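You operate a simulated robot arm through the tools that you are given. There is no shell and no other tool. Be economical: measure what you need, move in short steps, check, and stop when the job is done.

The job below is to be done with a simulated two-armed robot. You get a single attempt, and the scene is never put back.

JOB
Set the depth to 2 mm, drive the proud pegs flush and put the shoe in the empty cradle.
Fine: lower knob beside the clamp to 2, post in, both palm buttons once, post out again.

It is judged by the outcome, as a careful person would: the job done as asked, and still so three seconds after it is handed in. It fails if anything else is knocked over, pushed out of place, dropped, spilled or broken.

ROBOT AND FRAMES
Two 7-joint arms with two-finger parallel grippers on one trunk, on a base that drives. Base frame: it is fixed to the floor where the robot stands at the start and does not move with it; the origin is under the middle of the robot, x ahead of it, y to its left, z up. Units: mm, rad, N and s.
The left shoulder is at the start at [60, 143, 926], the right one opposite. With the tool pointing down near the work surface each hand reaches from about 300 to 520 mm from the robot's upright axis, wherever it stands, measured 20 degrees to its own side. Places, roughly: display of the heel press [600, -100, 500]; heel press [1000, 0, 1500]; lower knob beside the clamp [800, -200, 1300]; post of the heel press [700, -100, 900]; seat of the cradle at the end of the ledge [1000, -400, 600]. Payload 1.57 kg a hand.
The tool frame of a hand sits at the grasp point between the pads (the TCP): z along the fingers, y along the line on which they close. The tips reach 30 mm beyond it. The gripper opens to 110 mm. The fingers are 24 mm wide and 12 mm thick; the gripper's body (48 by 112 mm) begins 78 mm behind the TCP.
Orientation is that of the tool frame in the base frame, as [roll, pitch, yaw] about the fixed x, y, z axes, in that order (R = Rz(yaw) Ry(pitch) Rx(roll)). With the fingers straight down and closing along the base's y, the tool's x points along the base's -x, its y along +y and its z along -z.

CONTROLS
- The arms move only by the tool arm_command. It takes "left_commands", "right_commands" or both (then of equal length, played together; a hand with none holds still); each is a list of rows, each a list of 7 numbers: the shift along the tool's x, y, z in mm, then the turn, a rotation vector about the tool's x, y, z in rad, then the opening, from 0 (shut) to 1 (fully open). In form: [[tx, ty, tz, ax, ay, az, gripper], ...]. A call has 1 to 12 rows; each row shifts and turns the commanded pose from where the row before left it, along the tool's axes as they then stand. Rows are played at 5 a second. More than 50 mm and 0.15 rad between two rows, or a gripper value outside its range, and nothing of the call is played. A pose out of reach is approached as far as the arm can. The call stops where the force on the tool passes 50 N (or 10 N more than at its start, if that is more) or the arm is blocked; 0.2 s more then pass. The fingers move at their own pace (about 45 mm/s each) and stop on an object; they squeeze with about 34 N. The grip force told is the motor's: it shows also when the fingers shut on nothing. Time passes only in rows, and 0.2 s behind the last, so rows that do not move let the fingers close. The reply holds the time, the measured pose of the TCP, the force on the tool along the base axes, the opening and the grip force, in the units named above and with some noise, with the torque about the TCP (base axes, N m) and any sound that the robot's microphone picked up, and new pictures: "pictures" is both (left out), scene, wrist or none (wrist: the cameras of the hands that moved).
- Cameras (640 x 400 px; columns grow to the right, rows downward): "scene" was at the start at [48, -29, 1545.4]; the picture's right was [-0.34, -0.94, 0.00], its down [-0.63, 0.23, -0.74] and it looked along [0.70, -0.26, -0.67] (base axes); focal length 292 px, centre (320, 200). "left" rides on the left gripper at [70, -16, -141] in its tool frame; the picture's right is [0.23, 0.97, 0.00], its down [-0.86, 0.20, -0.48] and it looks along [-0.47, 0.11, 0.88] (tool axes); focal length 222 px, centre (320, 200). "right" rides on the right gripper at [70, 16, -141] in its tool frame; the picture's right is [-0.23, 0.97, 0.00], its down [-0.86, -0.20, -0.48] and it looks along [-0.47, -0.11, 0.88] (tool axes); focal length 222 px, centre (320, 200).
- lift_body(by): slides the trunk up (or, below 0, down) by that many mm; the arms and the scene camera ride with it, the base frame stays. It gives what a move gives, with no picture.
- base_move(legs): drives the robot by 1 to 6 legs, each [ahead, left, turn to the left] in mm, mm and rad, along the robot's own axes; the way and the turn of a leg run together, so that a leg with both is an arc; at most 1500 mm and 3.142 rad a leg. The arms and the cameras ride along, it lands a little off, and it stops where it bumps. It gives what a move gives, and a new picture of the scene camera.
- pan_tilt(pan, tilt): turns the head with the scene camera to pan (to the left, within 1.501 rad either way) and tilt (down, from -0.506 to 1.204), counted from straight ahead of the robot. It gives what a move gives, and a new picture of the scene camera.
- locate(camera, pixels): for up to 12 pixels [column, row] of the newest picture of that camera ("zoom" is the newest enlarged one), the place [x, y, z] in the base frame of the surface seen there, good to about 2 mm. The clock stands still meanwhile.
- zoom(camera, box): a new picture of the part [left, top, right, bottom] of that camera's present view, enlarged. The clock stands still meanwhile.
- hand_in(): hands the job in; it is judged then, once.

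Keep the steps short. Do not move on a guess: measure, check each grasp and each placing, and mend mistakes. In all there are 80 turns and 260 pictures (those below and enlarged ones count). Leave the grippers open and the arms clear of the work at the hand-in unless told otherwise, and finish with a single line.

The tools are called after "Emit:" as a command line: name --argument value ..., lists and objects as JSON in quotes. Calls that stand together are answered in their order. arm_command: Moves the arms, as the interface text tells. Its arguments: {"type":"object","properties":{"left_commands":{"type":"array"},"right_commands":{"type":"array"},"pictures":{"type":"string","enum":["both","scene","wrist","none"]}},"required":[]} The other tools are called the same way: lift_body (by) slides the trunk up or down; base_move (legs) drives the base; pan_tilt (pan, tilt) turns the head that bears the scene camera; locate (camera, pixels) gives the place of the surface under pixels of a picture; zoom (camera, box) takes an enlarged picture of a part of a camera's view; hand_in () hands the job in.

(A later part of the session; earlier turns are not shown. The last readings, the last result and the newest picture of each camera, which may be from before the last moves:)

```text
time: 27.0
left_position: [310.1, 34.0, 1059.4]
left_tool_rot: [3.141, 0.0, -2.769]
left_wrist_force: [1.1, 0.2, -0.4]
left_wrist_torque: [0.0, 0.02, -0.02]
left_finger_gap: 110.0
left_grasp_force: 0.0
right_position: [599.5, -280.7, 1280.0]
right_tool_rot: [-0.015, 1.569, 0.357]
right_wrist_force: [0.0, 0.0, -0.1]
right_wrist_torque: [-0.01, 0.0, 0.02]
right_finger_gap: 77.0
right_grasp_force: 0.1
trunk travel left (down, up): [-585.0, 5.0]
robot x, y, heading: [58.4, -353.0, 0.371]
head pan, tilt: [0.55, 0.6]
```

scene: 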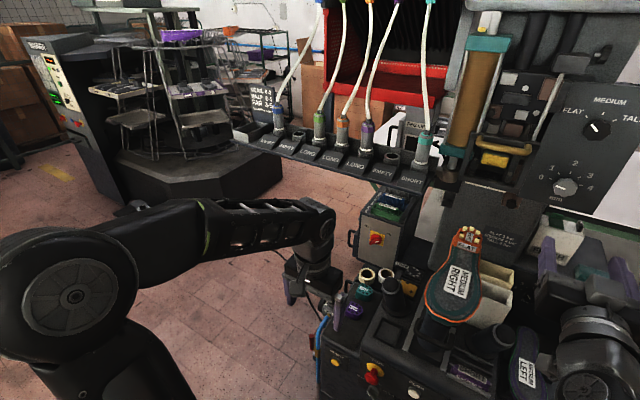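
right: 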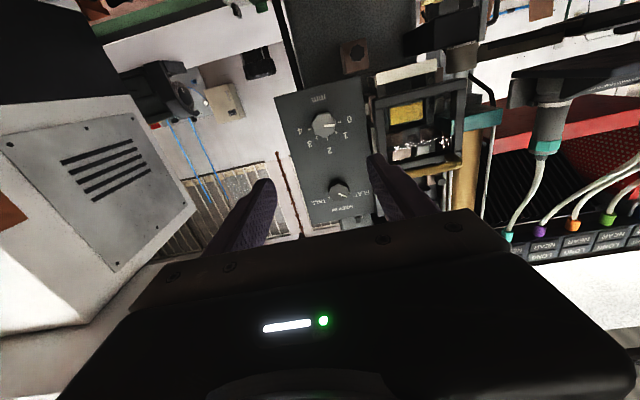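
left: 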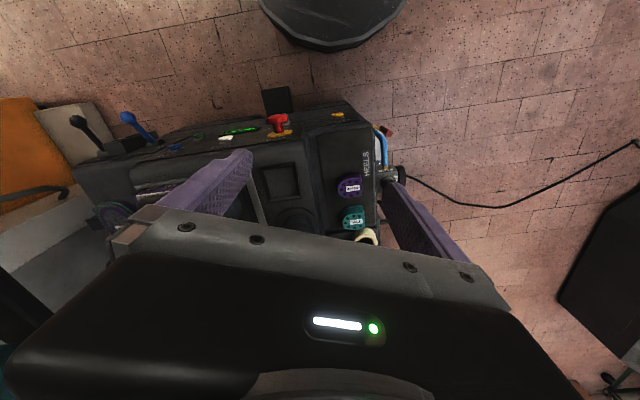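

The rack's front edge is at n≈537, z≈1267, which could be tight for my left wrist. I'll pull the left hand back and down a bit, then drive in.

Emit:
arm_command --left_commands '[[20, 0, 40, 0, 0, 0, 1], [20, 0, 40, 0, 0, 0, 1], [20, 0, 40, 0, 0, 0, 1], [20, 0, 0, 0, 0, 0, 1]]' --pictures "none"

Emit:
base_move --legs '[[170, -5, 0]]'

```text
time: 28.0
left_position: [238.1, 5.9, 940.3]
left_tool_rot: [3.141, -0.003, -2.771]
left_wrist_force: [-0.7, -0.3, -0.2]
left_wrist_torque: [-0.03, -0.02, -0.01]
left_finger_gap: 110.0
left_grasp_force: 0.1
left hand out of reach, approached as far as the arm can: row 4
right_position: [600.3, -281.0, 1282.3]
right_tool_rot: [2.542, 1.569, 2.913]
right_wrist_force: [-0.8, 0.6, -0.5]
right_wrist_torque: [-0.01, -0.01, 0.0]
right_finger_gap: 77.1
right_grasp_force: 0.1
trunk travel left (down, up): [-585.0, 5.0]
robot x, y, heading: [55.3, -346.1, 0.367]
head pan, tilt: [0.55, 0.6]
```

```text
time: 29.6
left_position: [391.4, 62.8, 939.5]
left_tool_rot: [-3.14, 0.001, -2.77]
left_wrist_force: [0.9, 0.9, -1.3]
left_wrist_torque: [0.01, -0.05, -0.02]
left_finger_gap: 109.9
left_grasp_force: 0.1
right_position: [753.4, -225.1, 1280.1]
right_tool_rot: [1.511, 1.569, 1.887]
right_wrist_force: [-0.6, -0.8, 0.8]
right_wrist_torque: [-0.03, 0.02, 0.0]
right_finger_gap: 77.1
right_grasp_force: 0.0
trunk travel left (down, up): [-585.0, 5.0]
robot x, y, heading: [208.8, -294.3, 0.374]
head pan, tilt: [0.55, 0.6]
stopped in leg 1: the robot was blocked; the commanded pose is now the measured one
```

scene: 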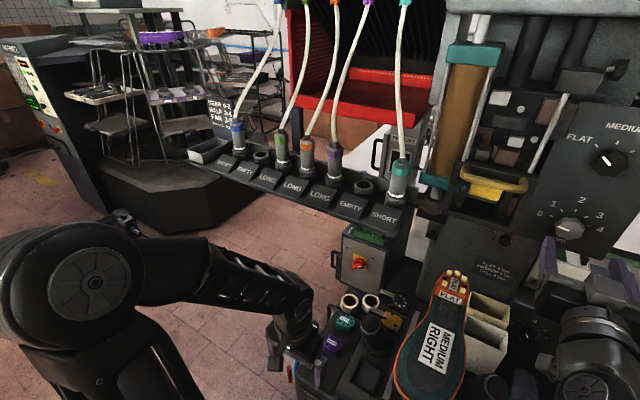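

The drive stopped at n≈89, likely the base against the press foot. I'll back off 8 mm and look for what I touched and whether anything moved.

Emit:
base_move --legs '[[-8, 0, 0]]'

Emit:
pan_tilt --pan 0.0 --tilt 1.2

Emit:
pan_tilt --pan 0.05 --tilt 0.5

```text
time: 30.3
left_position: [385.9, 60.4, 940.4]
left_tool_rot: [-3.14, -0.002, -2.768]
left_wrist_force: [-0.8, 0.1, 0.6]
left_wrist_torque: [-0.01, -0.02, 0.01]
left_finger_gap: 110.1
left_grasp_force: 0.0
right_position: [747.8, -227.3, 1281.1]
right_tool_rot: [2.725, 1.571, 3.098]
right_wrist_force: [-1.0, -0.9, 0.7]
right_wrist_torque: [-0.01, -0.01, 0.0]
right_finger_gap: 76.8
right_grasp_force: 0.0
trunk travel left (down, up): [-585.0, 5.0]
robot x, y, heading: [206.8, -294.8, 0.375]
head pan, tilt: [0.55, 0.6]
```

scene: 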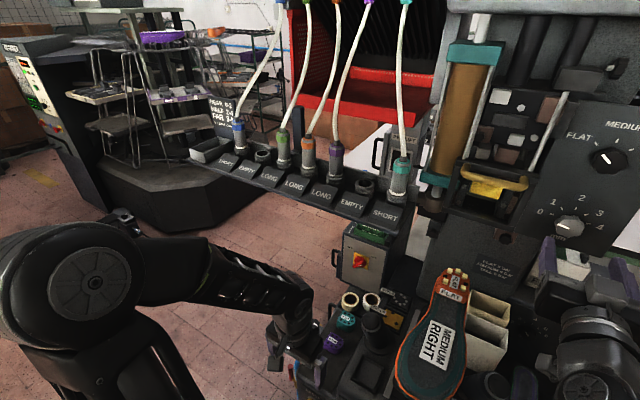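

```text
time: 31.3
left_position: [386.4, 60.3, 939.7]
left_tool_rot: [3.142, -0.003, -2.77]
left_wrist_force: [0.5, 0.3, 0.3]
left_wrist_torque: [0.01, 0.01, 0.01]
left_finger_gap: 109.8
left_grasp_force: 0.1
right_position: [748.3, -227.6, 1280.5]
right_tool_rot: [2.827, 1.568, -3.081]
right_wrist_force: [-0.2, 1.2, -0.8]
right_wrist_torque: [-0.01, 0.02, -0.04]
right_finger_gap: 77.0
right_grasp_force: 0.1
trunk travel left (down, up): [-585.0, 5.0]
robot x, y, heading: [202.6, -297.1, 0.368]
head pan, tilt: [0.0, 1.201]
```

scene: 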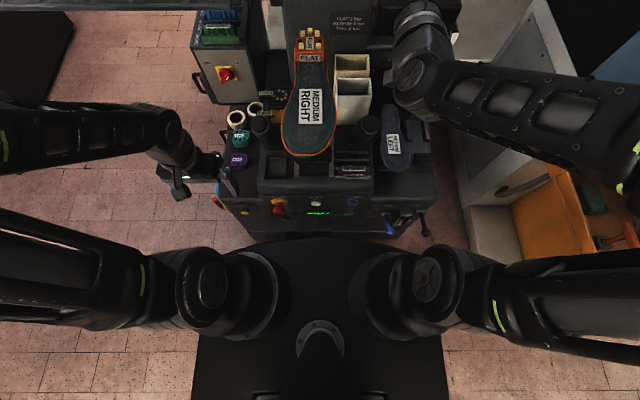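

```text
time: 32.4
left_position: [385.0, 60.0, 940.2]
left_tool_rot: [-3.138, -0.004, -2.768]
left_wrist_force: [-0.6, -0.3, 0.3]
left_wrist_torque: [0.0, -0.03, 0.01]
left_finger_gap: 110.0
left_grasp_force: 0.0
right_position: [748.2, -227.8, 1280.7]
right_tool_rot: [2.806, 1.569, -3.104]
right_wrist_force: [0.1, -0.2, -0.5]
right_wrist_torque: [-0.01, -0.02, -0.02]
right_finger_gap: 77.1
right_grasp_force: 0.1
trunk travel left (down, up): [-585.0, 5.0]
robot x, y, heading: [205.2, -297.1, 0.374]
head pan, tilt: [0.051, 0.499]
```

scene: 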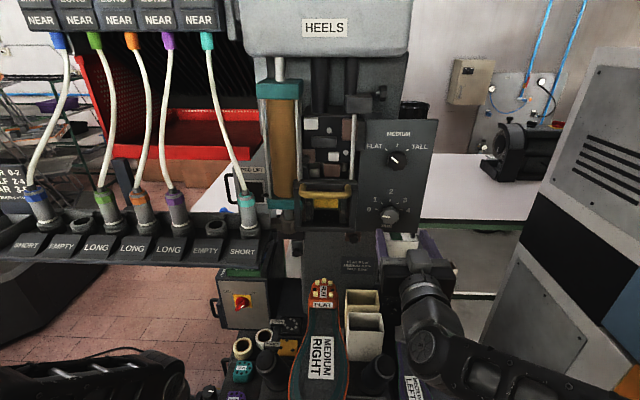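

Nothing was disturbed. The hand is at n≈616, u≈482, z≈1281, so I'll shift 11.7 mm left and go forward 74 mm so the pads straddle the knob without touching the panel.

Emit:
arm_command --right_commands '[[1, 11.7, 0, 0, 0, 0, 0.7], [0, 0, 25, 0, 0, 0, 0.7], [0, 0, 25, 0, 0, 0, 0.7], [0, 0, 24, 0, 0, 0, 0.7], [0, 0, 0, 0, 0, 0, 0.7]]' --pictures "both"

Emit:
zoom --camera "scene" --box '[340, 170, 440, 270]'

```text
time: 33.6
left_position: [386.3, 59.6, 940.1]
left_tool_rot: [-3.14, -0.004, -2.769]
left_wrist_force: [-0.6, 0.3, 0.2]
left_wrist_torque: [0.02, -0.02, -0.03]
left_finger_gap: 110.0
left_grasp_force: 0.0
right_position: [811.9, -189.1, 1280.3]
right_tool_rot: [2.772, 1.568, -3.137]
right_wrist_force: [0.2, -0.2, 1.0]
right_wrist_torque: [0.03, 0.01, -0.06]
right_finger_gap: 76.9
right_grasp_force: 0.0
trunk travel left (down, up): [-585.0, 5.0]
robot x, y, heading: [202.7, -298.2, 0.375]
head pan, tilt: [0.051, 0.499]
```

scene: 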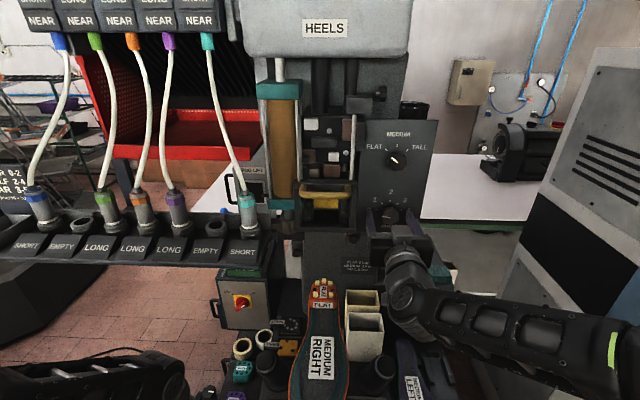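
right: 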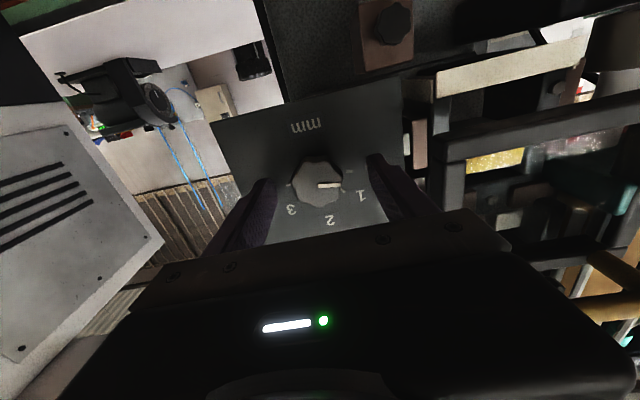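

```text
4.00 times, centred on (390, 220) of scene
```

zoom: 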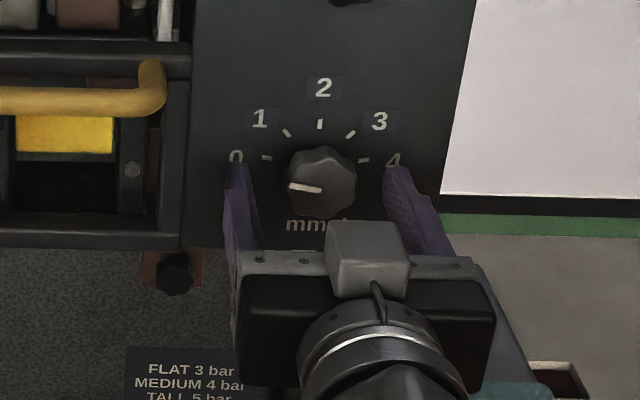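

The pads straddle the knob (n=689, u=469), so I'll close gently and check the grip.

Emit:
arm_command --right_commands '[[0, 0, 0, 0, 0, 0, 0.35], [0, 0, 0, 0, 0, 0, 0.3], [0, 0, 0, 0, 0, 0, 0.3], [0, 0, 0, 0, 0, 0, 0.3], [0, 0, 0, 0, 0, 0, 0.3]]' --pictures "wrist"

```text
time: 34.8
left_position: [386.9, 59.6, 941.7]
left_tool_rot: [3.141, -0.003, -2.769]
left_wrist_force: [0.4, -1.0, -1.7]
left_wrist_torque: [0.02, 0.0, -0.03]
left_finger_gap: 110.5
left_grasp_force: 0.1
right_position: [813.4, -190.7, 1279.1]
right_tool_rot: [2.25, 1.569, 2.621]
right_wrist_force: [3.0, -6.3, 1.5]
right_wrist_torque: [-0.02, 0.09, -0.2]
right_finger_gap: 39.3
right_grasp_force: 38.7
trunk travel left (down, up): [-585.0, 5.0]
robot x, y, heading: [202.2, -297.9, 0.375]
head pan, tilt: [0.051, 0.499]
```

right: 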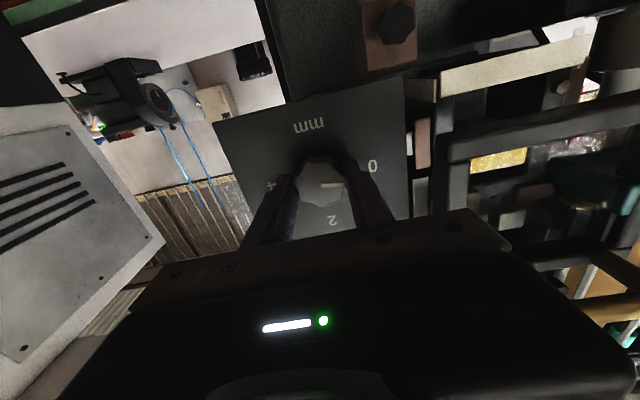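

The knob is gripped at 39 mm. I'll turn it clockwise in a first part and check.

Emit:
arm_command --right_commands '[[0, 0, 0, 0, 0, 0.14, 0.3], [0, 0, 0, 0, 0, 0.14, 0.3], [0, 0, 0, 0, 0, 0.14, 0.3], [0, 0, 0, 0, 0, 0.14, 0.3], [0, 0, 0, 0, 0, 0.14, 0.3]]' --pictures "wrist"

Emit:
zoom --camera "scene" --box '[340, 170, 440, 270]'

```text
time: 36.0
left_position: [386.1, 58.5, 940.6]
left_tool_rot: [3.141, -0.001, -2.768]
left_wrist_force: [-0.1, 0.5, 0.0]
left_wrist_torque: [-0.02, 0.03, -0.04]
left_finger_gap: 109.8
left_grasp_force: 0.1
right_position: [813.2, -191.2, 1280.6]
right_tool_rot: [1.573, 0.868, 1.946]
right_wrist_force: [1.5, -6.3, 3.5]
right_wrist_torque: [-0.12, 0.35, 0.99]
right_finger_gap: 39.1
right_grasp_force: 44.8
trunk travel left (down, up): [-585.0, 5.0]
robot x, y, heading: [204.2, -298.7, 0.375]
head pan, tilt: [0.051, 0.499]
```

right: 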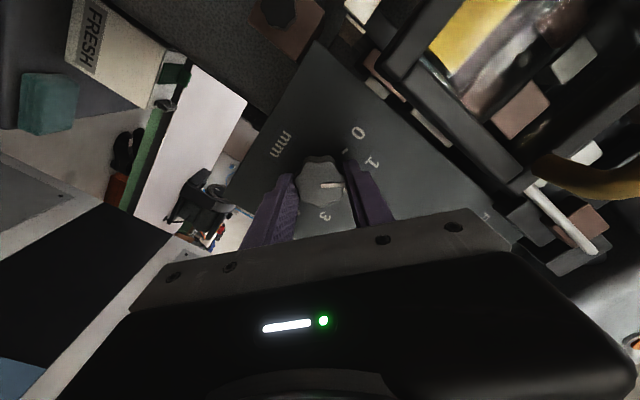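

```text
4.00 times, centred on (390, 220) of scene
```

zoom: 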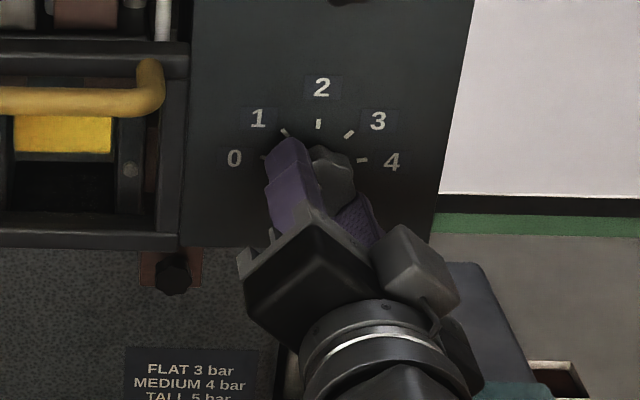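

The knob follows the fingers and is near 1 after 0.70 rad. Another 0.70 rad should bring it to 2.

Emit:
arm_command --right_commands '[[0, 0, 0, 0, 0, 0.14, 0.3], [0, 0, 0, 0, 0, 0.14, 0.3], [0, 0, 0, 0, 0, 0.14, 0.3], [0, 0, 0, 0, 0, 0.14, 0.3], [0, 0, 0, 0, 0, 0.14, 0.3], [0, 0, 0, 0, 0, 0, 0.3]]' --pictures "wrist"

Emit:
zoom --camera "scene" --box '[340, 170, 440, 270]'

Emit:
zoom --camera "right" --box '[240, 100, 400, 230]'

```text
time: 37.4
left_position: [386.6, 59.8, 939.7]
left_tool_rot: [-3.141, -0.003, -2.768]
left_wrist_force: [-0.3, 0.0, -0.1]
left_wrist_torque: [0.0, 0.02, -0.02]
left_finger_gap: 110.0
left_grasp_force: 0.0
right_position: [813.9, -188.8, 1279.9]
right_tool_rot: [1.572, 0.168, 1.944]
right_wrist_force: [2.6, -4.6, 2.3]
right_wrist_torque: [0.14, -0.33, 0.95]
right_finger_gap: 39.3
right_grasp_force: 44.1
trunk travel left (down, up): [-585.0, 5.0]
robot x, y, heading: [202.3, -296.3, 0.372]
head pan, tilt: [0.051, 0.499]
```

right: 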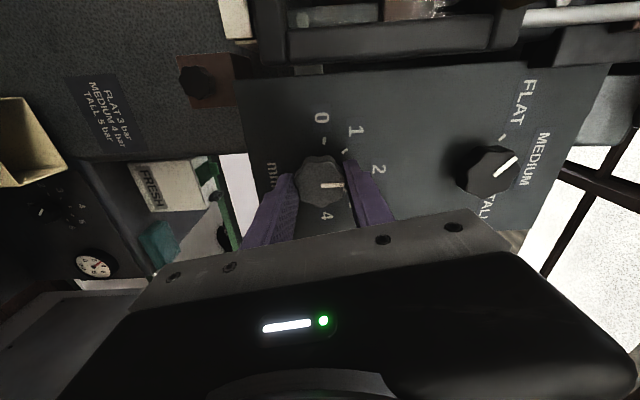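

```text
4.00 times, centred on (390, 220) of scene
```

zoom: 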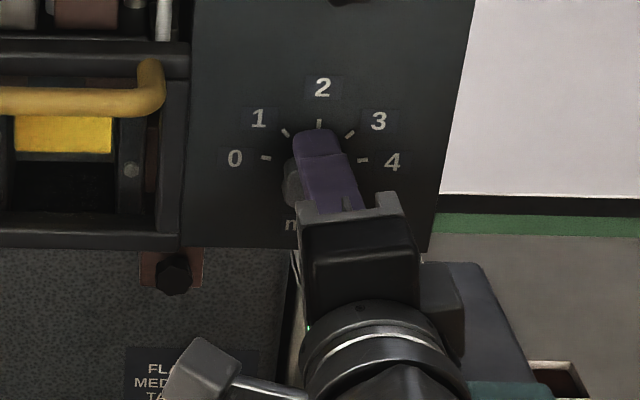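

```text
3.08 times, centred on (320, 165) of right
```

zoom: 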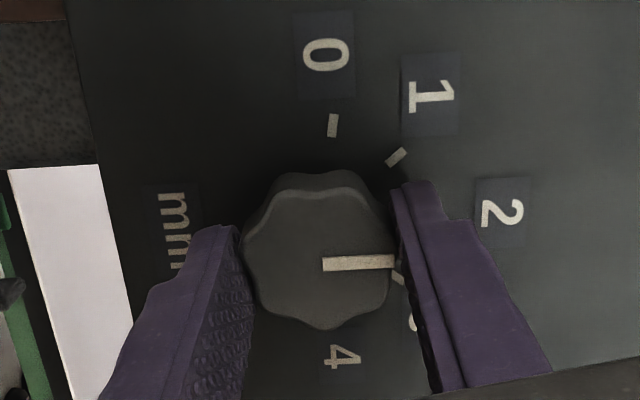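

Now I'll release, draw straight back and read the pointer.

Emit:
arm_command --right_commands '[[0, 0, 0, 0, 0, 0, 0.5], [0, 0, 0, 0, 0, 0, 0.65], [0, 0, 0, 0, 0, 0, 0.65], [0, 0, -30, 0, 0, 0, 0.65], [0, 0, -40, 0, 0, 0, 0.65], [0, 0, 0, 0, 0, 0, 0.65]]' --pictures "scene"

Emit:
zoom --camera "scene" --box '[350, 180, 430, 230]'

Emit:
zoom --camera "right" --box '[240, 50, 480, 230]'

```text
time: 38.8
left_position: [387.0, 60.0, 940.7]
left_tool_rot: [-3.141, -0.004, -2.768]
left_wrist_force: [0.0, -0.2, 0.4]
left_wrist_torque: [-0.03, 0.0, 0.0]
left_finger_gap: 110.0
left_grasp_force: 0.0
right_position: [747.8, -215.0, 1281.4]
right_tool_rot: [1.576, 0.171, 1.944]
right_wrist_force: [-0.7, -0.4, -0.2]
right_wrist_torque: [0.06, -0.03, -0.05]
right_finger_gap: 71.5
right_grasp_force: 0.0
trunk travel left (down, up): [-585.0, 5.0]
robot x, y, heading: [200.3, -291.5, 0.374]
head pan, tilt: [0.051, 0.499]
```

scene: 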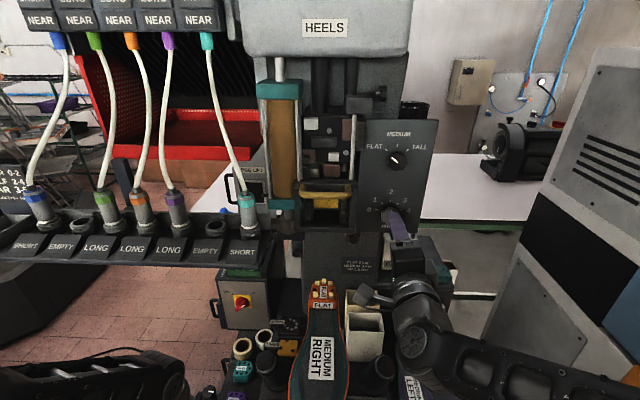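

```text
8.00 times, centred on (390, 205) of scene
```

zoom: 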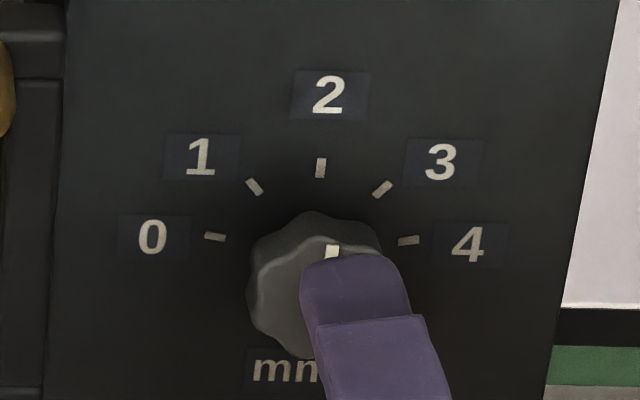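

```text
2.22 times, centred on (360, 140) of right
```

zoom: 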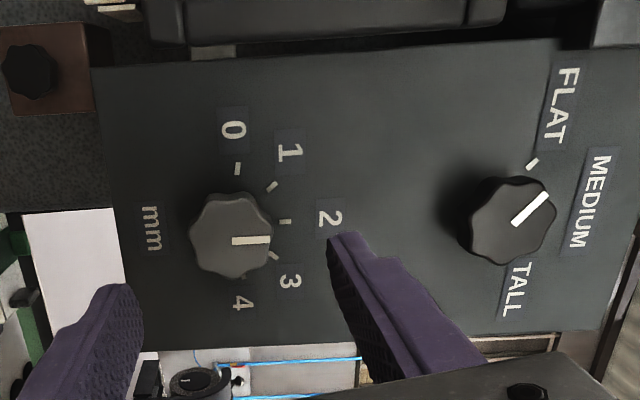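

I need an unobstructed view, so I'll draw further back and lower.

Emit:
arm_command --right_commands '[[0, 0, -45, 0, 0, 0, 0.65], [0, 0, -45, 0, 0, 0, 0.65], [0, -40, 0, 0, 0, 0, 0.65], [0, -40, 0, 0, 0, 0, 0.65], [0, 0, 0, 0, 0, 0, 0.65]]' --pictures "scene"

Emit:
zoom --camera "scene" --box '[350, 140, 430, 240]'

Emit:
zoom --camera "scene" --box '[350, 180, 430, 230]'

```text
time: 40.0
left_position: [386.8, 60.1, 940.4]
left_tool_rot: [-3.14, -0.001, -2.768]
left_wrist_force: [-1.0, 0.7, 0.3]
left_wrist_torque: [-0.02, -0.01, 0.01]
left_finger_gap: 110.1
left_grasp_force: 0.1
right_position: [714.1, -207.0, 1252.0]
right_tool_rot: [1.572, 0.171, 1.945]
right_wrist_force: [0.1, 0.5, -0.5]
right_wrist_torque: [-0.01, -0.03, 0.0]
right_finger_gap: 71.5
right_grasp_force: 0.0
right hand out of reach, approached as far as the arm can: row 1, 2, 3, 4
trunk travel left (down, up): [-585.0, 5.0]
robot x, y, heading: [203.0, -296.4, 0.379]
head pan, tilt: [0.051, 0.499]
```

scene: 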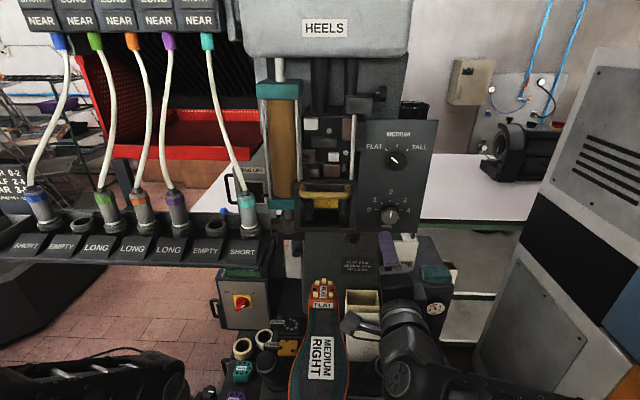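

```text
4.00 times, centred on (390, 190) of scene
```

zoom: 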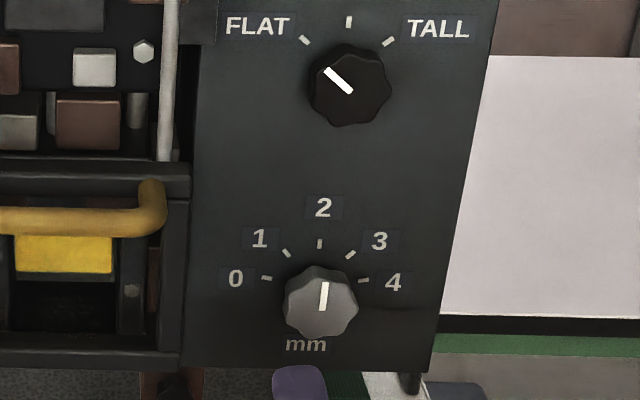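

```text
8.00 times, centred on (390, 205) of scene
```

zoom: 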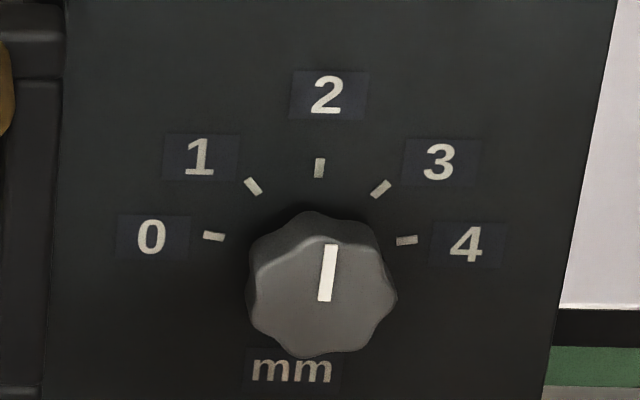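

The pointer is parallel to and lined up with the 2 mark, and the upper knob is still on FLAT, so the depth is set. Next is the post. I'll back off 150 mm, which gives the horizontal hand room, and lower the trunk so I can see the handle.

Emit:
base_move --legs '[[-150, 0, 0]]'

Emit:
arm_command --right_commands '[[-40, 0, 0, 0, 0, 0, 0.65], [-40, 0, 0, 0, 0, 0, 0.65], [0, -30, 0, 0, 0, 0.1, 0.65], [0, -40, 0, 0, 0, 0.07, 0.65], [0, -40, 0, 0, 0, 0, 0.65], [0, -40, 0, 0, 0, 0, 0.65], [0, -40, 0, 0, 0, 0, 0.65], [0, -40, 0, 0, 0, 0, 0.65]]' --pictures "both"

```text
time: 41.4
left_position: [245.2, 5.2, 941.3]
left_tool_rot: [-3.14, -0.001, -2.768]
left_wrist_force: [-0.5, -0.1, 0.4]
left_wrist_torque: [-0.02, -0.02, 0.0]
left_finger_gap: 110.1
left_grasp_force: 0.1
right_position: [573.2, -262.8, 1253.3]
right_tool_rot: [1.572, 0.17, 1.944]
right_wrist_force: [1.1, -0.5, -0.1]
right_wrist_torque: [-0.02, 0.0, 0.02]
right_finger_gap: 71.5
right_grasp_force: 0.0
trunk travel left (down, up): [-585.0, 5.0]
robot x, y, heading: [61.0, -351.0, 0.377]
head pan, tilt: [0.051, 0.499]
```

scene: 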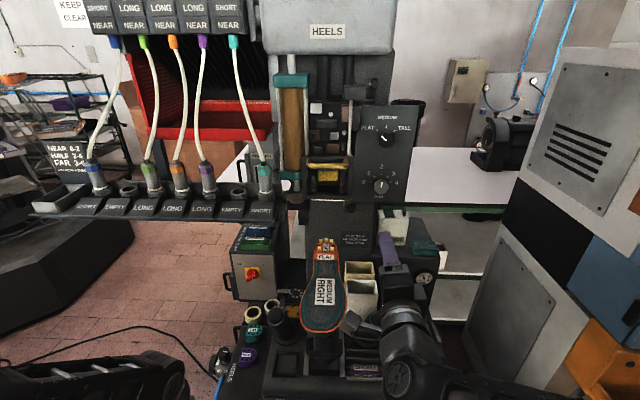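

```text
time: 43.2
left_position: [246.0, 5.2, 940.7]
left_tool_rot: [3.14, -0.004, -2.768]
left_wrist_force: [0.4, 0.6, 0.8]
left_wrist_torque: [0.03, 0.02, 0.04]
left_finger_gap: 109.9
left_grasp_force: 0.0
right_position: [639.4, -313.9, 1046.1]
right_tool_rot: [1.623, 0.022, 1.976]
right_wrist_force: [-0.4, 0.9, 1.1]
right_wrist_torque: [-0.02, -0.01, -0.06]
right_finger_gap: 71.4
right_grasp_force: 0.1
right hand out of reach, approached as far as the arm can: row 1, 3, 4, 5, 8
trunk travel left (down, up): [-585.0, 5.0]
robot x, y, heading: [62.1, -350.1, 0.377]
head pan, tilt: [0.051, 0.499]
```

scene: 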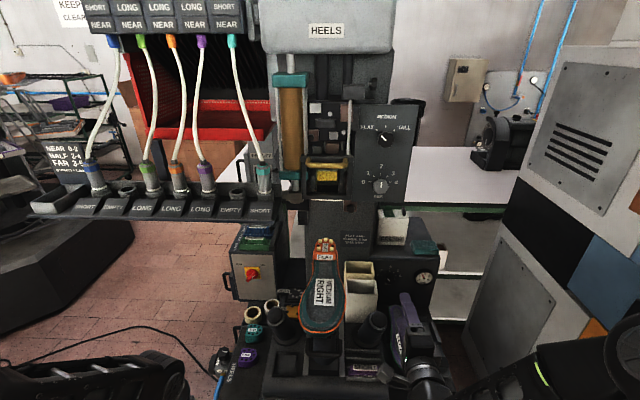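
right: 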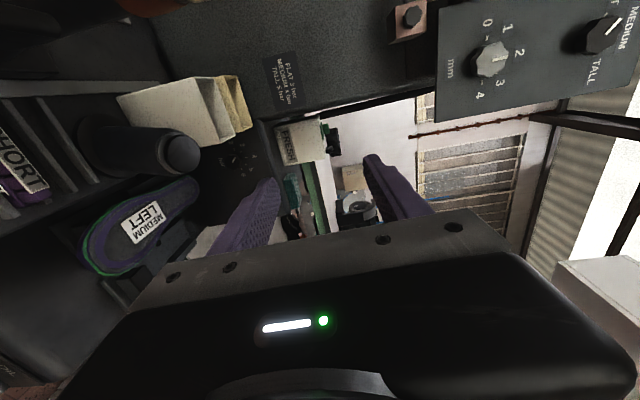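

The arm's lateral and forward pose is fine. I'll lower the trunk 200 mm, which brings this hand to z≈846 (above the deck at about 735), then look at the handle.

Emit:
lift_body --by -200

Emit:
pan_tilt --pan -0.03 --tilt 0.55

Emit:
zoom --camera "scene" --box '[250, 180, 450, 305]'

```text
time: 45.3
left_position: [246.0, 5.2, 740.7]
left_tool_rot: [-3.139, -0.004, -2.769]
left_wrist_force: [-0.5, -0.1, -0.1]
left_wrist_torque: [-0.02, 0.02, 0.01]
left_finger_gap: 109.8
left_grasp_force: 0.0
right_position: [638.0, -311.7, 847.3]
right_tool_rot: [1.622, 0.023, 1.976]
right_wrist_force: [-0.6, -0.4, 0.3]
right_wrist_torque: [0.0, 0.03, 0.04]
right_finger_gap: 71.5
right_grasp_force: 0.0
trunk travel left (down, up): [-385.0, 205.0]
robot x, y, heading: [62.0, -348.5, 0.376]
head pan, tilt: [0.051, 0.499]
```

```text
time: 46.0
left_position: [244.7, 5.5, 740.5]
left_tool_rot: [-3.139, -0.004, -2.767]
left_wrist_force: [-0.5, -0.2, 0.9]
left_wrist_torque: [-0.01, 0.02, -0.01]
left_finger_gap: 109.9
left_grasp_force: 0.1
right_position: [639.1, -313.7, 846.4]
right_tool_rot: [1.622, 0.024, 1.976]
right_wrist_force: [0.4, 0.1, -1.0]
right_wrist_torque: [0.0, -0.01, -0.01]
right_finger_gap: 71.4
right_grasp_force: 0.1
trunk travel left (down, up): [-385.0, 205.0]
robot x, y, heading: [59.9, -347.8, 0.373]
head pan, tilt: [-0.03, 0.55]
```

scene: 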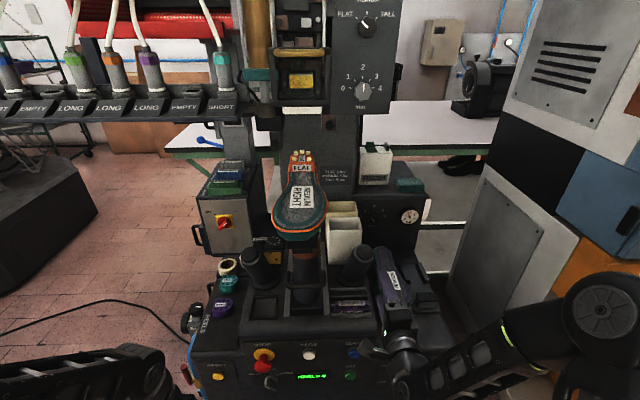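

```text
3.20 times, centred on (350, 242) of scene
```

zoom: 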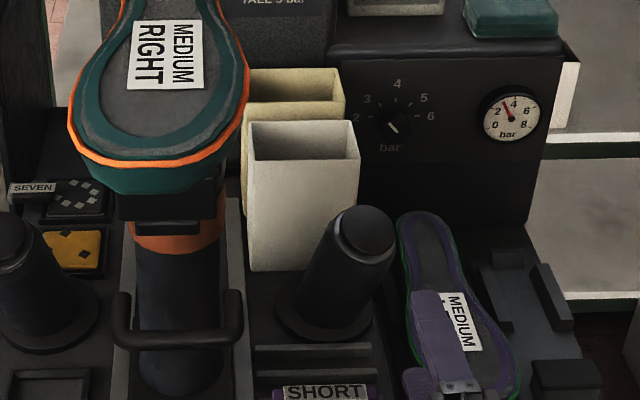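

The gauge reads 3 bar and the handle bar is at zoom (180,341). I'll measure the handle, the post, the palm buttons and the cradle.

Emit:
locate --camera "zoom" --pixels '[[180, 340], [140, 338], [215, 338], [121, 300], [236, 300], [180, 300], [180, 240], [365, 225], [8, 232], [500, 290], [545, 300], [570, 370]]'

Emit:
locate --camera "scene" --pixels '[[300, 225], [298, 240], [275, 215], [325, 215], [303, 165], [405, 270], [418, 274], [428, 282], [412, 262], [425, 302], [435, 310], [385, 255]]'

```text
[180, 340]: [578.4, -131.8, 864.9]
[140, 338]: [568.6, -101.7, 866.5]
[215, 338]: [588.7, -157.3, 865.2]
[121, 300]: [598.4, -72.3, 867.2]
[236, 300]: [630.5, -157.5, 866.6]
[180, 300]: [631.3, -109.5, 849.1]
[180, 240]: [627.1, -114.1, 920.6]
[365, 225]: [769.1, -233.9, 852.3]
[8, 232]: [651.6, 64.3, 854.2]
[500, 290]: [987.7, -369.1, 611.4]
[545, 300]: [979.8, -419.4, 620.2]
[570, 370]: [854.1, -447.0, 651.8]
```

```text
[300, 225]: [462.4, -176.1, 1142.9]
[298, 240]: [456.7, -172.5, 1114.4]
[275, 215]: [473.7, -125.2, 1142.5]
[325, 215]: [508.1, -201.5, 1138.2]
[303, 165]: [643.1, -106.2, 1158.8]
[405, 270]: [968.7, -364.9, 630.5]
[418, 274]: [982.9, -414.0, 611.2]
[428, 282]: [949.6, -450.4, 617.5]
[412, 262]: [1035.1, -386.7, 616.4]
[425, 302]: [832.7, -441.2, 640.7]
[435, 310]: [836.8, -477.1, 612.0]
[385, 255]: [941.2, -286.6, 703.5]
```

The handle bar centre is about n=497, u=329, z=860, with a 39 mm gap behind it to the post. I'll back the base 50 mm so the fingertips clear the bar, then shift the hand left.

Emit:
base_move --legs '[[-50, 0, 0]]'

Emit:
arm_command --right_commands '[[0, 3, 0, -0.05, -0.036, 0, 0.65], [35, 2, 0, 0, 0, 0, 0.65], [35, 2, 0, 0, 0, 0, 0.65], [35, 2, 0, 0, 0, 0, 0.65], [35, 2, 0, 0, 0, 0, 0.65], [35, 0, 0, 0, 0, 0, 0.65], [0, 0, 0, 0, 0, 0, 0.65]]' --pictures "both"

```text
time: 46.9
left_position: [198.9, -13.2, 740.5]
left_tool_rot: [-3.141, -0.003, -2.768]
left_wrist_force: [0.4, 0.4, -0.9]
left_wrist_torque: [0.05, 0.0, -0.02]
left_finger_gap: 110.0
left_grasp_force: 0.0
right_position: [592.4, -331.6, 846.3]
right_tool_rot: [1.622, 0.024, 1.976]
right_wrist_force: [0.3, 0.8, -0.5]
right_wrist_torque: [0.03, -0.01, 0.01]
right_finger_gap: 71.4
right_grasp_force: 0.0
trunk travel left (down, up): [-385.0, 205.0]
robot x, y, heading: [15.0, -366.9, 0.372]
head pan, tilt: [-0.03, 0.55]
```

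scene: 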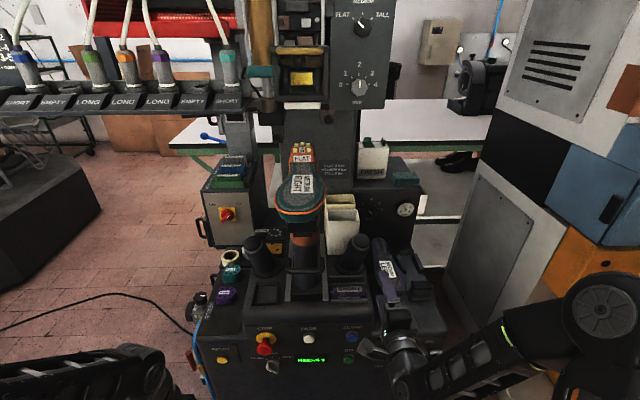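

```text
time: 48.5
left_position: [198.5, -13.5, 741.1]
left_tool_rot: [-3.141, -0.005, -2.769]
left_wrist_force: [0.2, -0.6, 0.1]
left_wrist_torque: [0.03, 0.02, 0.0]
left_finger_gap: 110.2
left_grasp_force: 0.1
right_position: [547.6, -181.3, 839.3]
right_tool_rot: [1.616, 0.025, 1.983]
right_wrist_force: [0.4, 0.1, -0.2]
right_wrist_torque: [-0.04, 0.01, 0.02]
right_finger_gap: 71.5
right_grasp_force: 0.0
right hand out of reach, approached as far as the arm can: row 1, 5, 6
trunk travel left (down, up): [-385.0, 205.0]
robot x, y, heading: [14.4, -374.5, 0.373]
head pan, tilt: [-0.03, 0.55]
```

scene: 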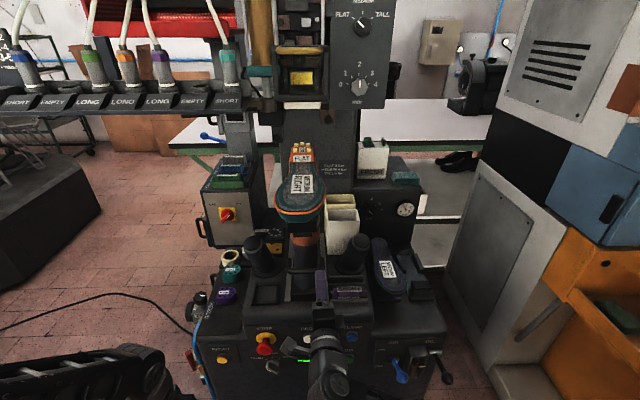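
right: 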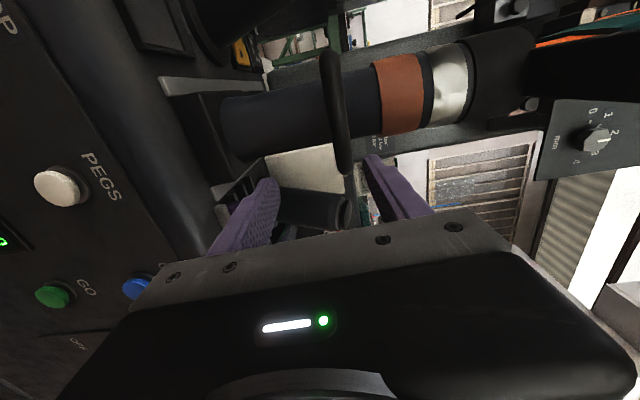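

The hand is inboard-limited, so I'll slide the base 37 mm left, then raise the hand 20 mm and re-measure.

Emit:
base_move --legs '[[0, 37, 0]]'

Emit:
arm_command --right_commands '[[0, 10, 0, 0, 0, 0, 0.65], [0, 11, 0, 0, 0, 0, 0.65], [0, 0, 0, -0.045, -0.04, 0, 0.65], [0, 0, 0, 0, 0, 0, 0.65]]' --pictures "wrist"

Emit:
locate --camera "right" --pixels '[[335, 100], [340, 140], [330, 70], [300, 120]]'

```text
time: 49.4
left_position: [186.3, 22.5, 740.5]
left_tool_rot: [-3.141, -0.005, -2.768]
left_wrist_force: [-0.9, 0.3, 0.0]
left_wrist_torque: [-0.03, 0.02, 0.02]
left_finger_gap: 110.2
left_grasp_force: 0.0
right_position: [534.5, -148.4, 839.3]
right_tool_rot: [1.617, 0.023, 1.987]
right_wrist_force: [0.0, -0.6, 0.3]
right_wrist_torque: [0.02, 0.01, -0.02]
right_finger_gap: 71.3
right_grasp_force: 0.0
trunk travel left (down, up): [-385.0, 205.0]
robot x, y, heading: [1.2, -335.8, 0.375]
head pan, tilt: [-0.03, 0.55]
```

scene: 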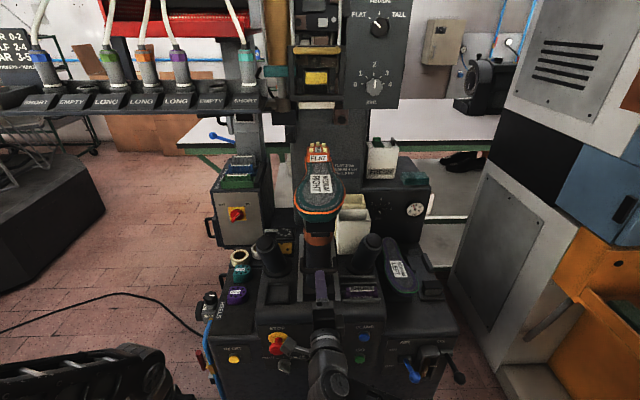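

```text
time: 50.4
left_position: [186.6, 21.6, 740.9]
left_tool_rot: [-3.14, -0.003, -2.768]
left_wrist_force: [0.1, 0.1, 0.4]
left_wrist_torque: [-0.02, -0.01, 0.02]
left_finger_gap: 110.1
left_grasp_force: 0.1
right_position: [544.4, -150.6, 855.3]
right_tool_rot: [1.566, 0.026, 1.949]
right_wrist_force: [0.9, 0.1, 0.7]
right_wrist_torque: [0.01, 0.0, 0.0]
right_finger_gap: 71.7
right_grasp_force: 0.2
right hand out of reach, approached as far as the arm can: row 2, 3
trunk travel left (down, up): [-385.0, 205.0]
robot x, y, heading: [-0.7, -336.6, 0.371]
head pan, tilt: [-0.03, 0.55]
```

right: 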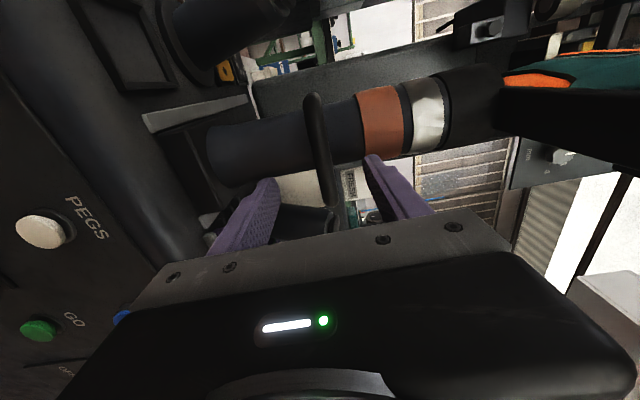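

```text
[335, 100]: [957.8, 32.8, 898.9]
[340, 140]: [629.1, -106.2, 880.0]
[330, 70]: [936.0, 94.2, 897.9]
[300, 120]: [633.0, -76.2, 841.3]
```

The bar is between the finger lines (wrist view column 320). I'll confirm the bar's position, then advance.

Emit:
locate --camera "right" --pixels '[[319, 120], [325, 165], [313, 100], [330, 190]]'

Emit:
arm_command --right_commands '[[0, 2, 15, 0, 0, 0, 0.65], [0, 2, 15, 0, 0, 0, 0.65], [0, 0, 12, 0, 0, 0, 0.65], [0, 0, 0, 0, 0, 0, 0.65]]' --pictures "wrist"

```text
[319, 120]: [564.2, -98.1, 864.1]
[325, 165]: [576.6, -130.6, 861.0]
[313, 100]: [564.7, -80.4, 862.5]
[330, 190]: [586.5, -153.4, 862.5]
```

```text
time: 51.4
left_position: [187.3, 21.2, 740.3]
left_tool_rot: [-3.139, -0.004, -2.769]
left_wrist_force: [0.3, -0.7, 0.1]
left_wrist_torque: [-0.01, 0.01, -0.04]
left_finger_gap: 109.8
left_grasp_force: 0.1
right_position: [583.7, -135.2, 860.6]
right_tool_rot: [1.572, 0.024, 1.944]
right_wrist_force: [1.0, 0.7, -0.4]
right_wrist_torque: [0.01, 0.01, -0.01]
right_finger_gap: 71.8
right_grasp_force: 0.0
trunk travel left (down, up): [-385.0, 205.0]
robot x, y, heading: [0.7, -339.4, 0.374]
head pan, tilt: [-0.03, 0.55]
```

right: 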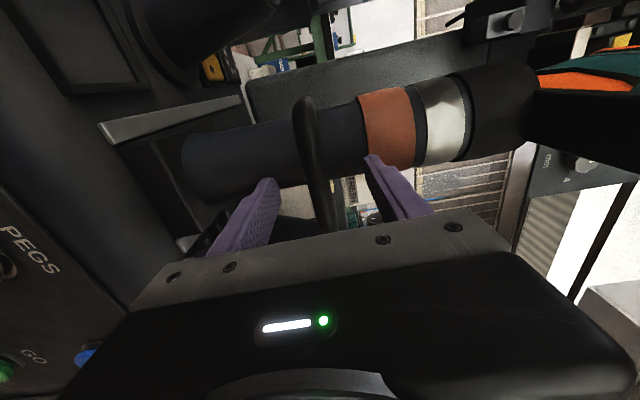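

TCP is at n=496, z=860.6, on the bar (z≈862), so I'll close.

Emit:
arm_command --right_commands '[[0, 1, 2, 0, 0, 0, 0.3], [0, 0, 0, 0, 0, 0, 0.0], [0, 0, 0, 0, 0, 0, 0.0], [0, 0, 0, 0, 0, 0, 0.0], [0, 0, 0, 0, 0, 0, 0.0]]' --pictures "wrist"

```text
time: 52.6
left_position: [185.4, 21.4, 740.1]
left_tool_rot: [3.141, -0.005, -2.769]
left_wrist_force: [0.5, -0.3, -0.2]
left_wrist_torque: [0.0, 0.01, -0.01]
left_finger_gap: 110.0
left_grasp_force: 0.1
right_position: [584.1, -134.3, 861.5]
right_tool_rot: [1.572, 0.024, 1.945]
right_wrist_force: [-1.8, -0.3, -6.6]
right_wrist_torque: [0.58, 0.27, -0.1]
right_finger_gap: 16.3
right_grasp_force: 28.9
trunk travel left (down, up): [-385.0, 205.0]
robot x, y, heading: [0.0, -332.6, 0.373]
head pan, tilt: [-0.03, 0.55]
```

right: 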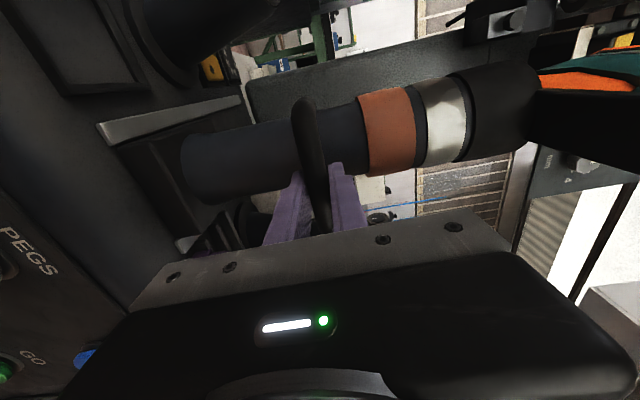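

The 16 mm bar is gripped. I'll push the post in gradually and watch the force.

Emit:
arm_command --right_commands '[[0, 0, 10, 0, 0, 0, 0], [0, 0, 15, 0, 0, 0, 0], [0, 0, 15, 0, 0, 0, 0], [0, 0, 15, 0, 0, 0, 0]]' --pictures "scene"

```text
time: 53.6
left_position: [186.5, 21.9, 738.7]
left_tool_rot: [-3.141, -0.003, -2.768]
left_wrist_force: [0.2, -0.3, -0.4]
left_wrist_torque: [0.02, -0.02, 0.03]
left_finger_gap: 109.9
left_grasp_force: 0.1
right_position: [637.5, -114.5, 859.7]
right_tool_rot: [1.571, 0.027, 1.945]
right_wrist_force: [2.8, 2.1, -10.3]
right_wrist_torque: [0.61, 0.19, -0.22]
right_finger_gap: 16.4
right_grasp_force: 31.6
trunk travel left (down, up): [-385.0, 205.0]
robot x, y, heading: [6.2, -333.6, 0.378]
head pan, tilt: [-0.03, 0.55]
```

scene: 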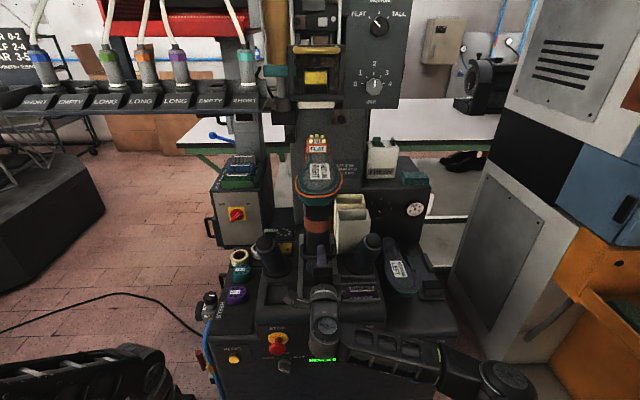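

The post is sliding and the force is low, so I'll keep going.

Emit:
arm_command --right_commands '[[0, 0, 15, 0, 0, 0, 0], [0, 0, 15, 0, 0, 0, 0], [0, 0, 15, 0, 0, 0, 0], [0, 0, 15, 0, 0, 0, 0]]' --pictures "scene"

Emit:
zoom --camera "scene" --box '[240, 90, 400, 300]'

```text
time: 54.6
left_position: [186.6, 22.4, 739.4]
left_tool_rot: [-3.14, -0.004, -2.767]
left_wrist_force: [-1.2, -0.5, 0.3]
left_wrist_torque: [-0.03, 0.0, 0.02]
left_finger_gap: 109.9
left_grasp_force: 0.0
right_position: [692.6, -92.4, 860.9]
right_tool_rot: [1.573, 0.026, 1.945]
right_wrist_force: [1.0, 2.6, -13.8]
right_wrist_torque: [0.65, 0.26, -0.28]
right_finger_gap: 16.3
right_grasp_force: 31.9
trunk travel left (down, up): [-385.0, 205.0]
robot x, y, heading: [0.9, -332.5, 0.373]
head pan, tilt: [-0.03, 0.55]
```

scene: 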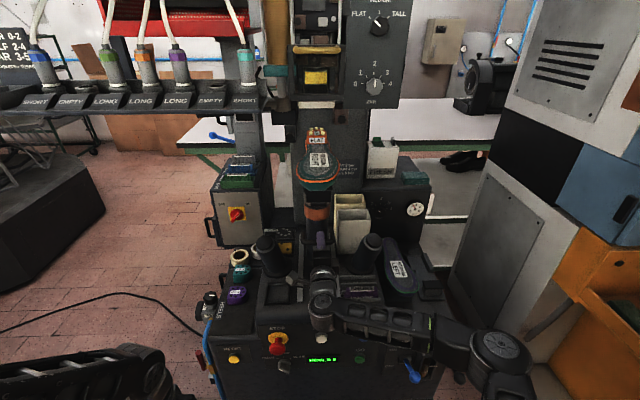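

```text
1.90 times, centred on (320, 195) of scene
```

zoom: 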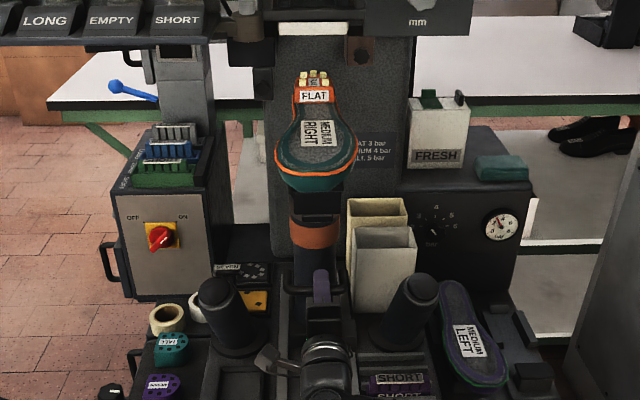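

The post has moved 115 mm. I'll carry on toward the stop in small steps.

Emit:
arm_command --right_commands '[[0, 0, 12, 0, 0, 0, 0], [0, 0, 12, 0, 0, 0, 0], [0, 0, 12, 0, 0, 0, 0], [0, 0, 12, 0, 0, 0, 0], [0, 0, 12, 0, 0, 0, 0]]' --pictures "scene"

Emit:
zoom --camera "scene" --box '[240, 90, 400, 300]'

```text
time: 55.8
left_position: [185.3, 20.3, 741.3]
left_tool_rot: [3.14, -0.001, -2.768]
left_wrist_force: [0.1, 1.2, 0.1]
left_wrist_torque: [0.0, 0.02, -0.01]
left_finger_gap: 109.9
left_grasp_force: 0.1
right_position: [745.8, -69.6, 859.8]
right_tool_rot: [1.572, 0.025, 1.948]
right_wrist_force: [-18.5, -8.5, -9.6]
right_wrist_torque: [0.7, 0.33, -0.03]
right_finger_gap: 17.3
right_grasp_force: 31.7
trunk travel left (down, up): [-385.0, 205.0]
robot x, y, heading: [0.9, -335.6, 0.374]
head pan, tilt: [-0.03, 0.55]
```

scene: 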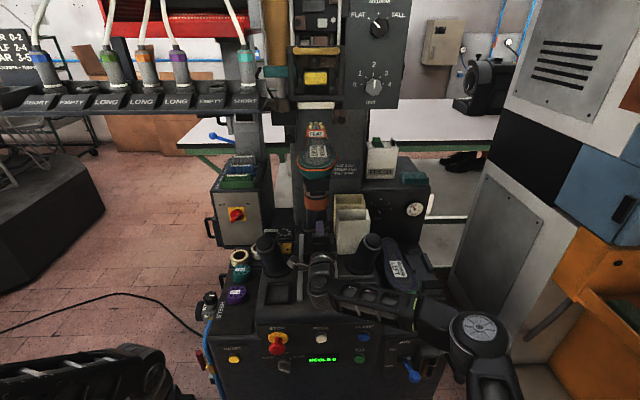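

```text
1.90 times, centred on (320, 195) of scene
```

zoom: 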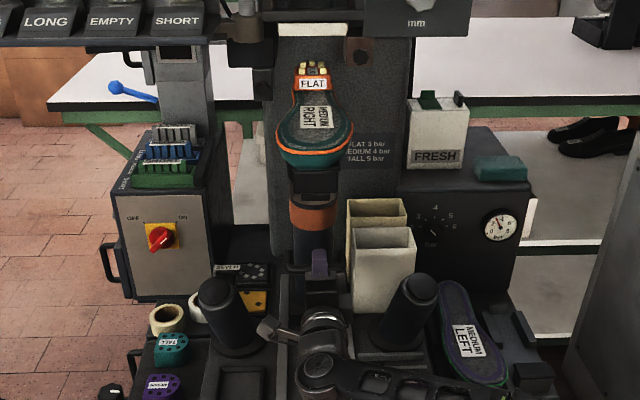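

Resistance is now about 20 N, so the stop is near (about 174 mm travelled). I'll nudge a little more to confirm it's fully in.

Emit:
arm_command --right_commands '[[0, 0, 4, 0, 0, 0, 0], [0, 0, 3, 0, 0, 0, 0], [0, 0, 0, 0, 0, 0, 0]]' --pictures "wrist"

Emit:
zoom --camera "scene" --box '[285, 340, 365, 390]'

```text
time: 56.6
left_position: [185.7, 21.5, 740.9]
left_tool_rot: [-3.14, -0.003, -2.767]
left_wrist_force: [0.1, -0.1, 0.8]
left_wrist_torque: [0.02, 0.02, -0.04]
left_finger_gap: 110.0
left_grasp_force: 0.1
right_position: [754.6, -67.1, 859.5]
right_tool_rot: [1.575, 0.026, 1.947]
right_wrist_force: [-19.7, -5.4, -16.3]
right_wrist_torque: [0.75, 0.21, 0.01]
right_finger_gap: 16.2
right_grasp_force: 31.7
trunk travel left (down, up): [-385.0, 205.0]
robot x, y, heading: [2.7, -334.1, 0.372]
head pan, tilt: [-0.03, 0.55]
```

right: 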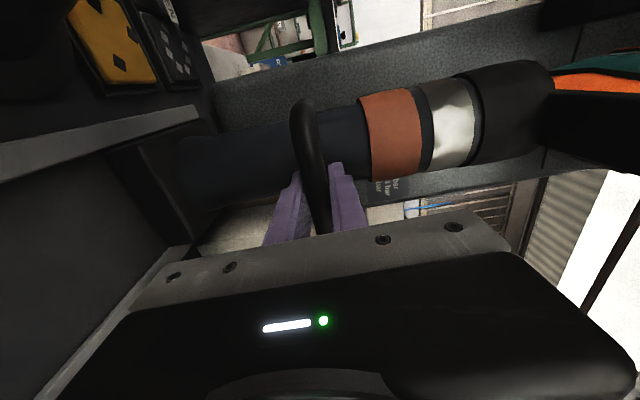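

```text
8.00 times, centred on (325, 365) of scene
```

zoom: 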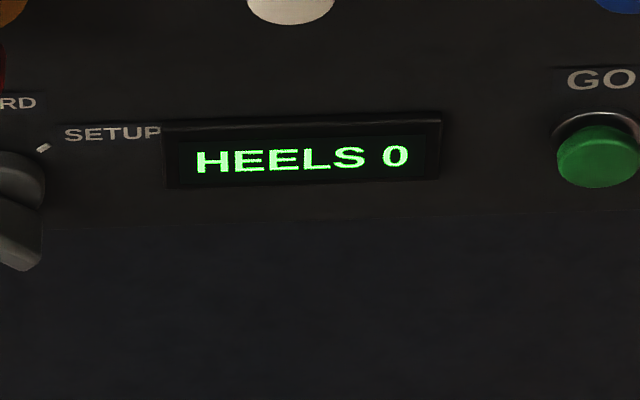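

It still moved about 8 mm at 20 N, perhaps a detent. A little further.

Emit:
arm_command --right_commands '[[0, 0, 5, 0, 0, 0, 0], [0, 0, 5, 0, 0, 0, 0], [0, 0, 5, 0, 0, 0, 0], [0, 0, 0, 0, 0, 0, 0]]' --pictures "none"

```text
time: 57.4
left_position: [184.7, 20.5, 741.7]
left_tool_rot: [3.14, -0.001, -2.769]
left_wrist_force: [0.4, -0.1, 0.8]
left_wrist_torque: [-0.01, -0.01, 0.04]
left_finger_gap: 109.9
left_grasp_force: 0.0
right_position: [763.7, -64.2, 859.6]
right_tool_rot: [1.572, 0.023, 1.947]
right_wrist_force: [-16.0, -10.8, 0.6]
right_wrist_torque: [0.98, -0.46, 0.08]
right_finger_gap: 16.2
right_grasp_force: 31.6
trunk travel left (down, up): [-385.0, 205.0]
robot x, y, heading: [-0.5, -333.5, 0.369]
head pan, tilt: [-0.03, 0.55]
stopped in row 3 (right hand): the force on the tool passed its limit at 56 N (the readings are from after the stop); the commanded pose is now the measured one
```

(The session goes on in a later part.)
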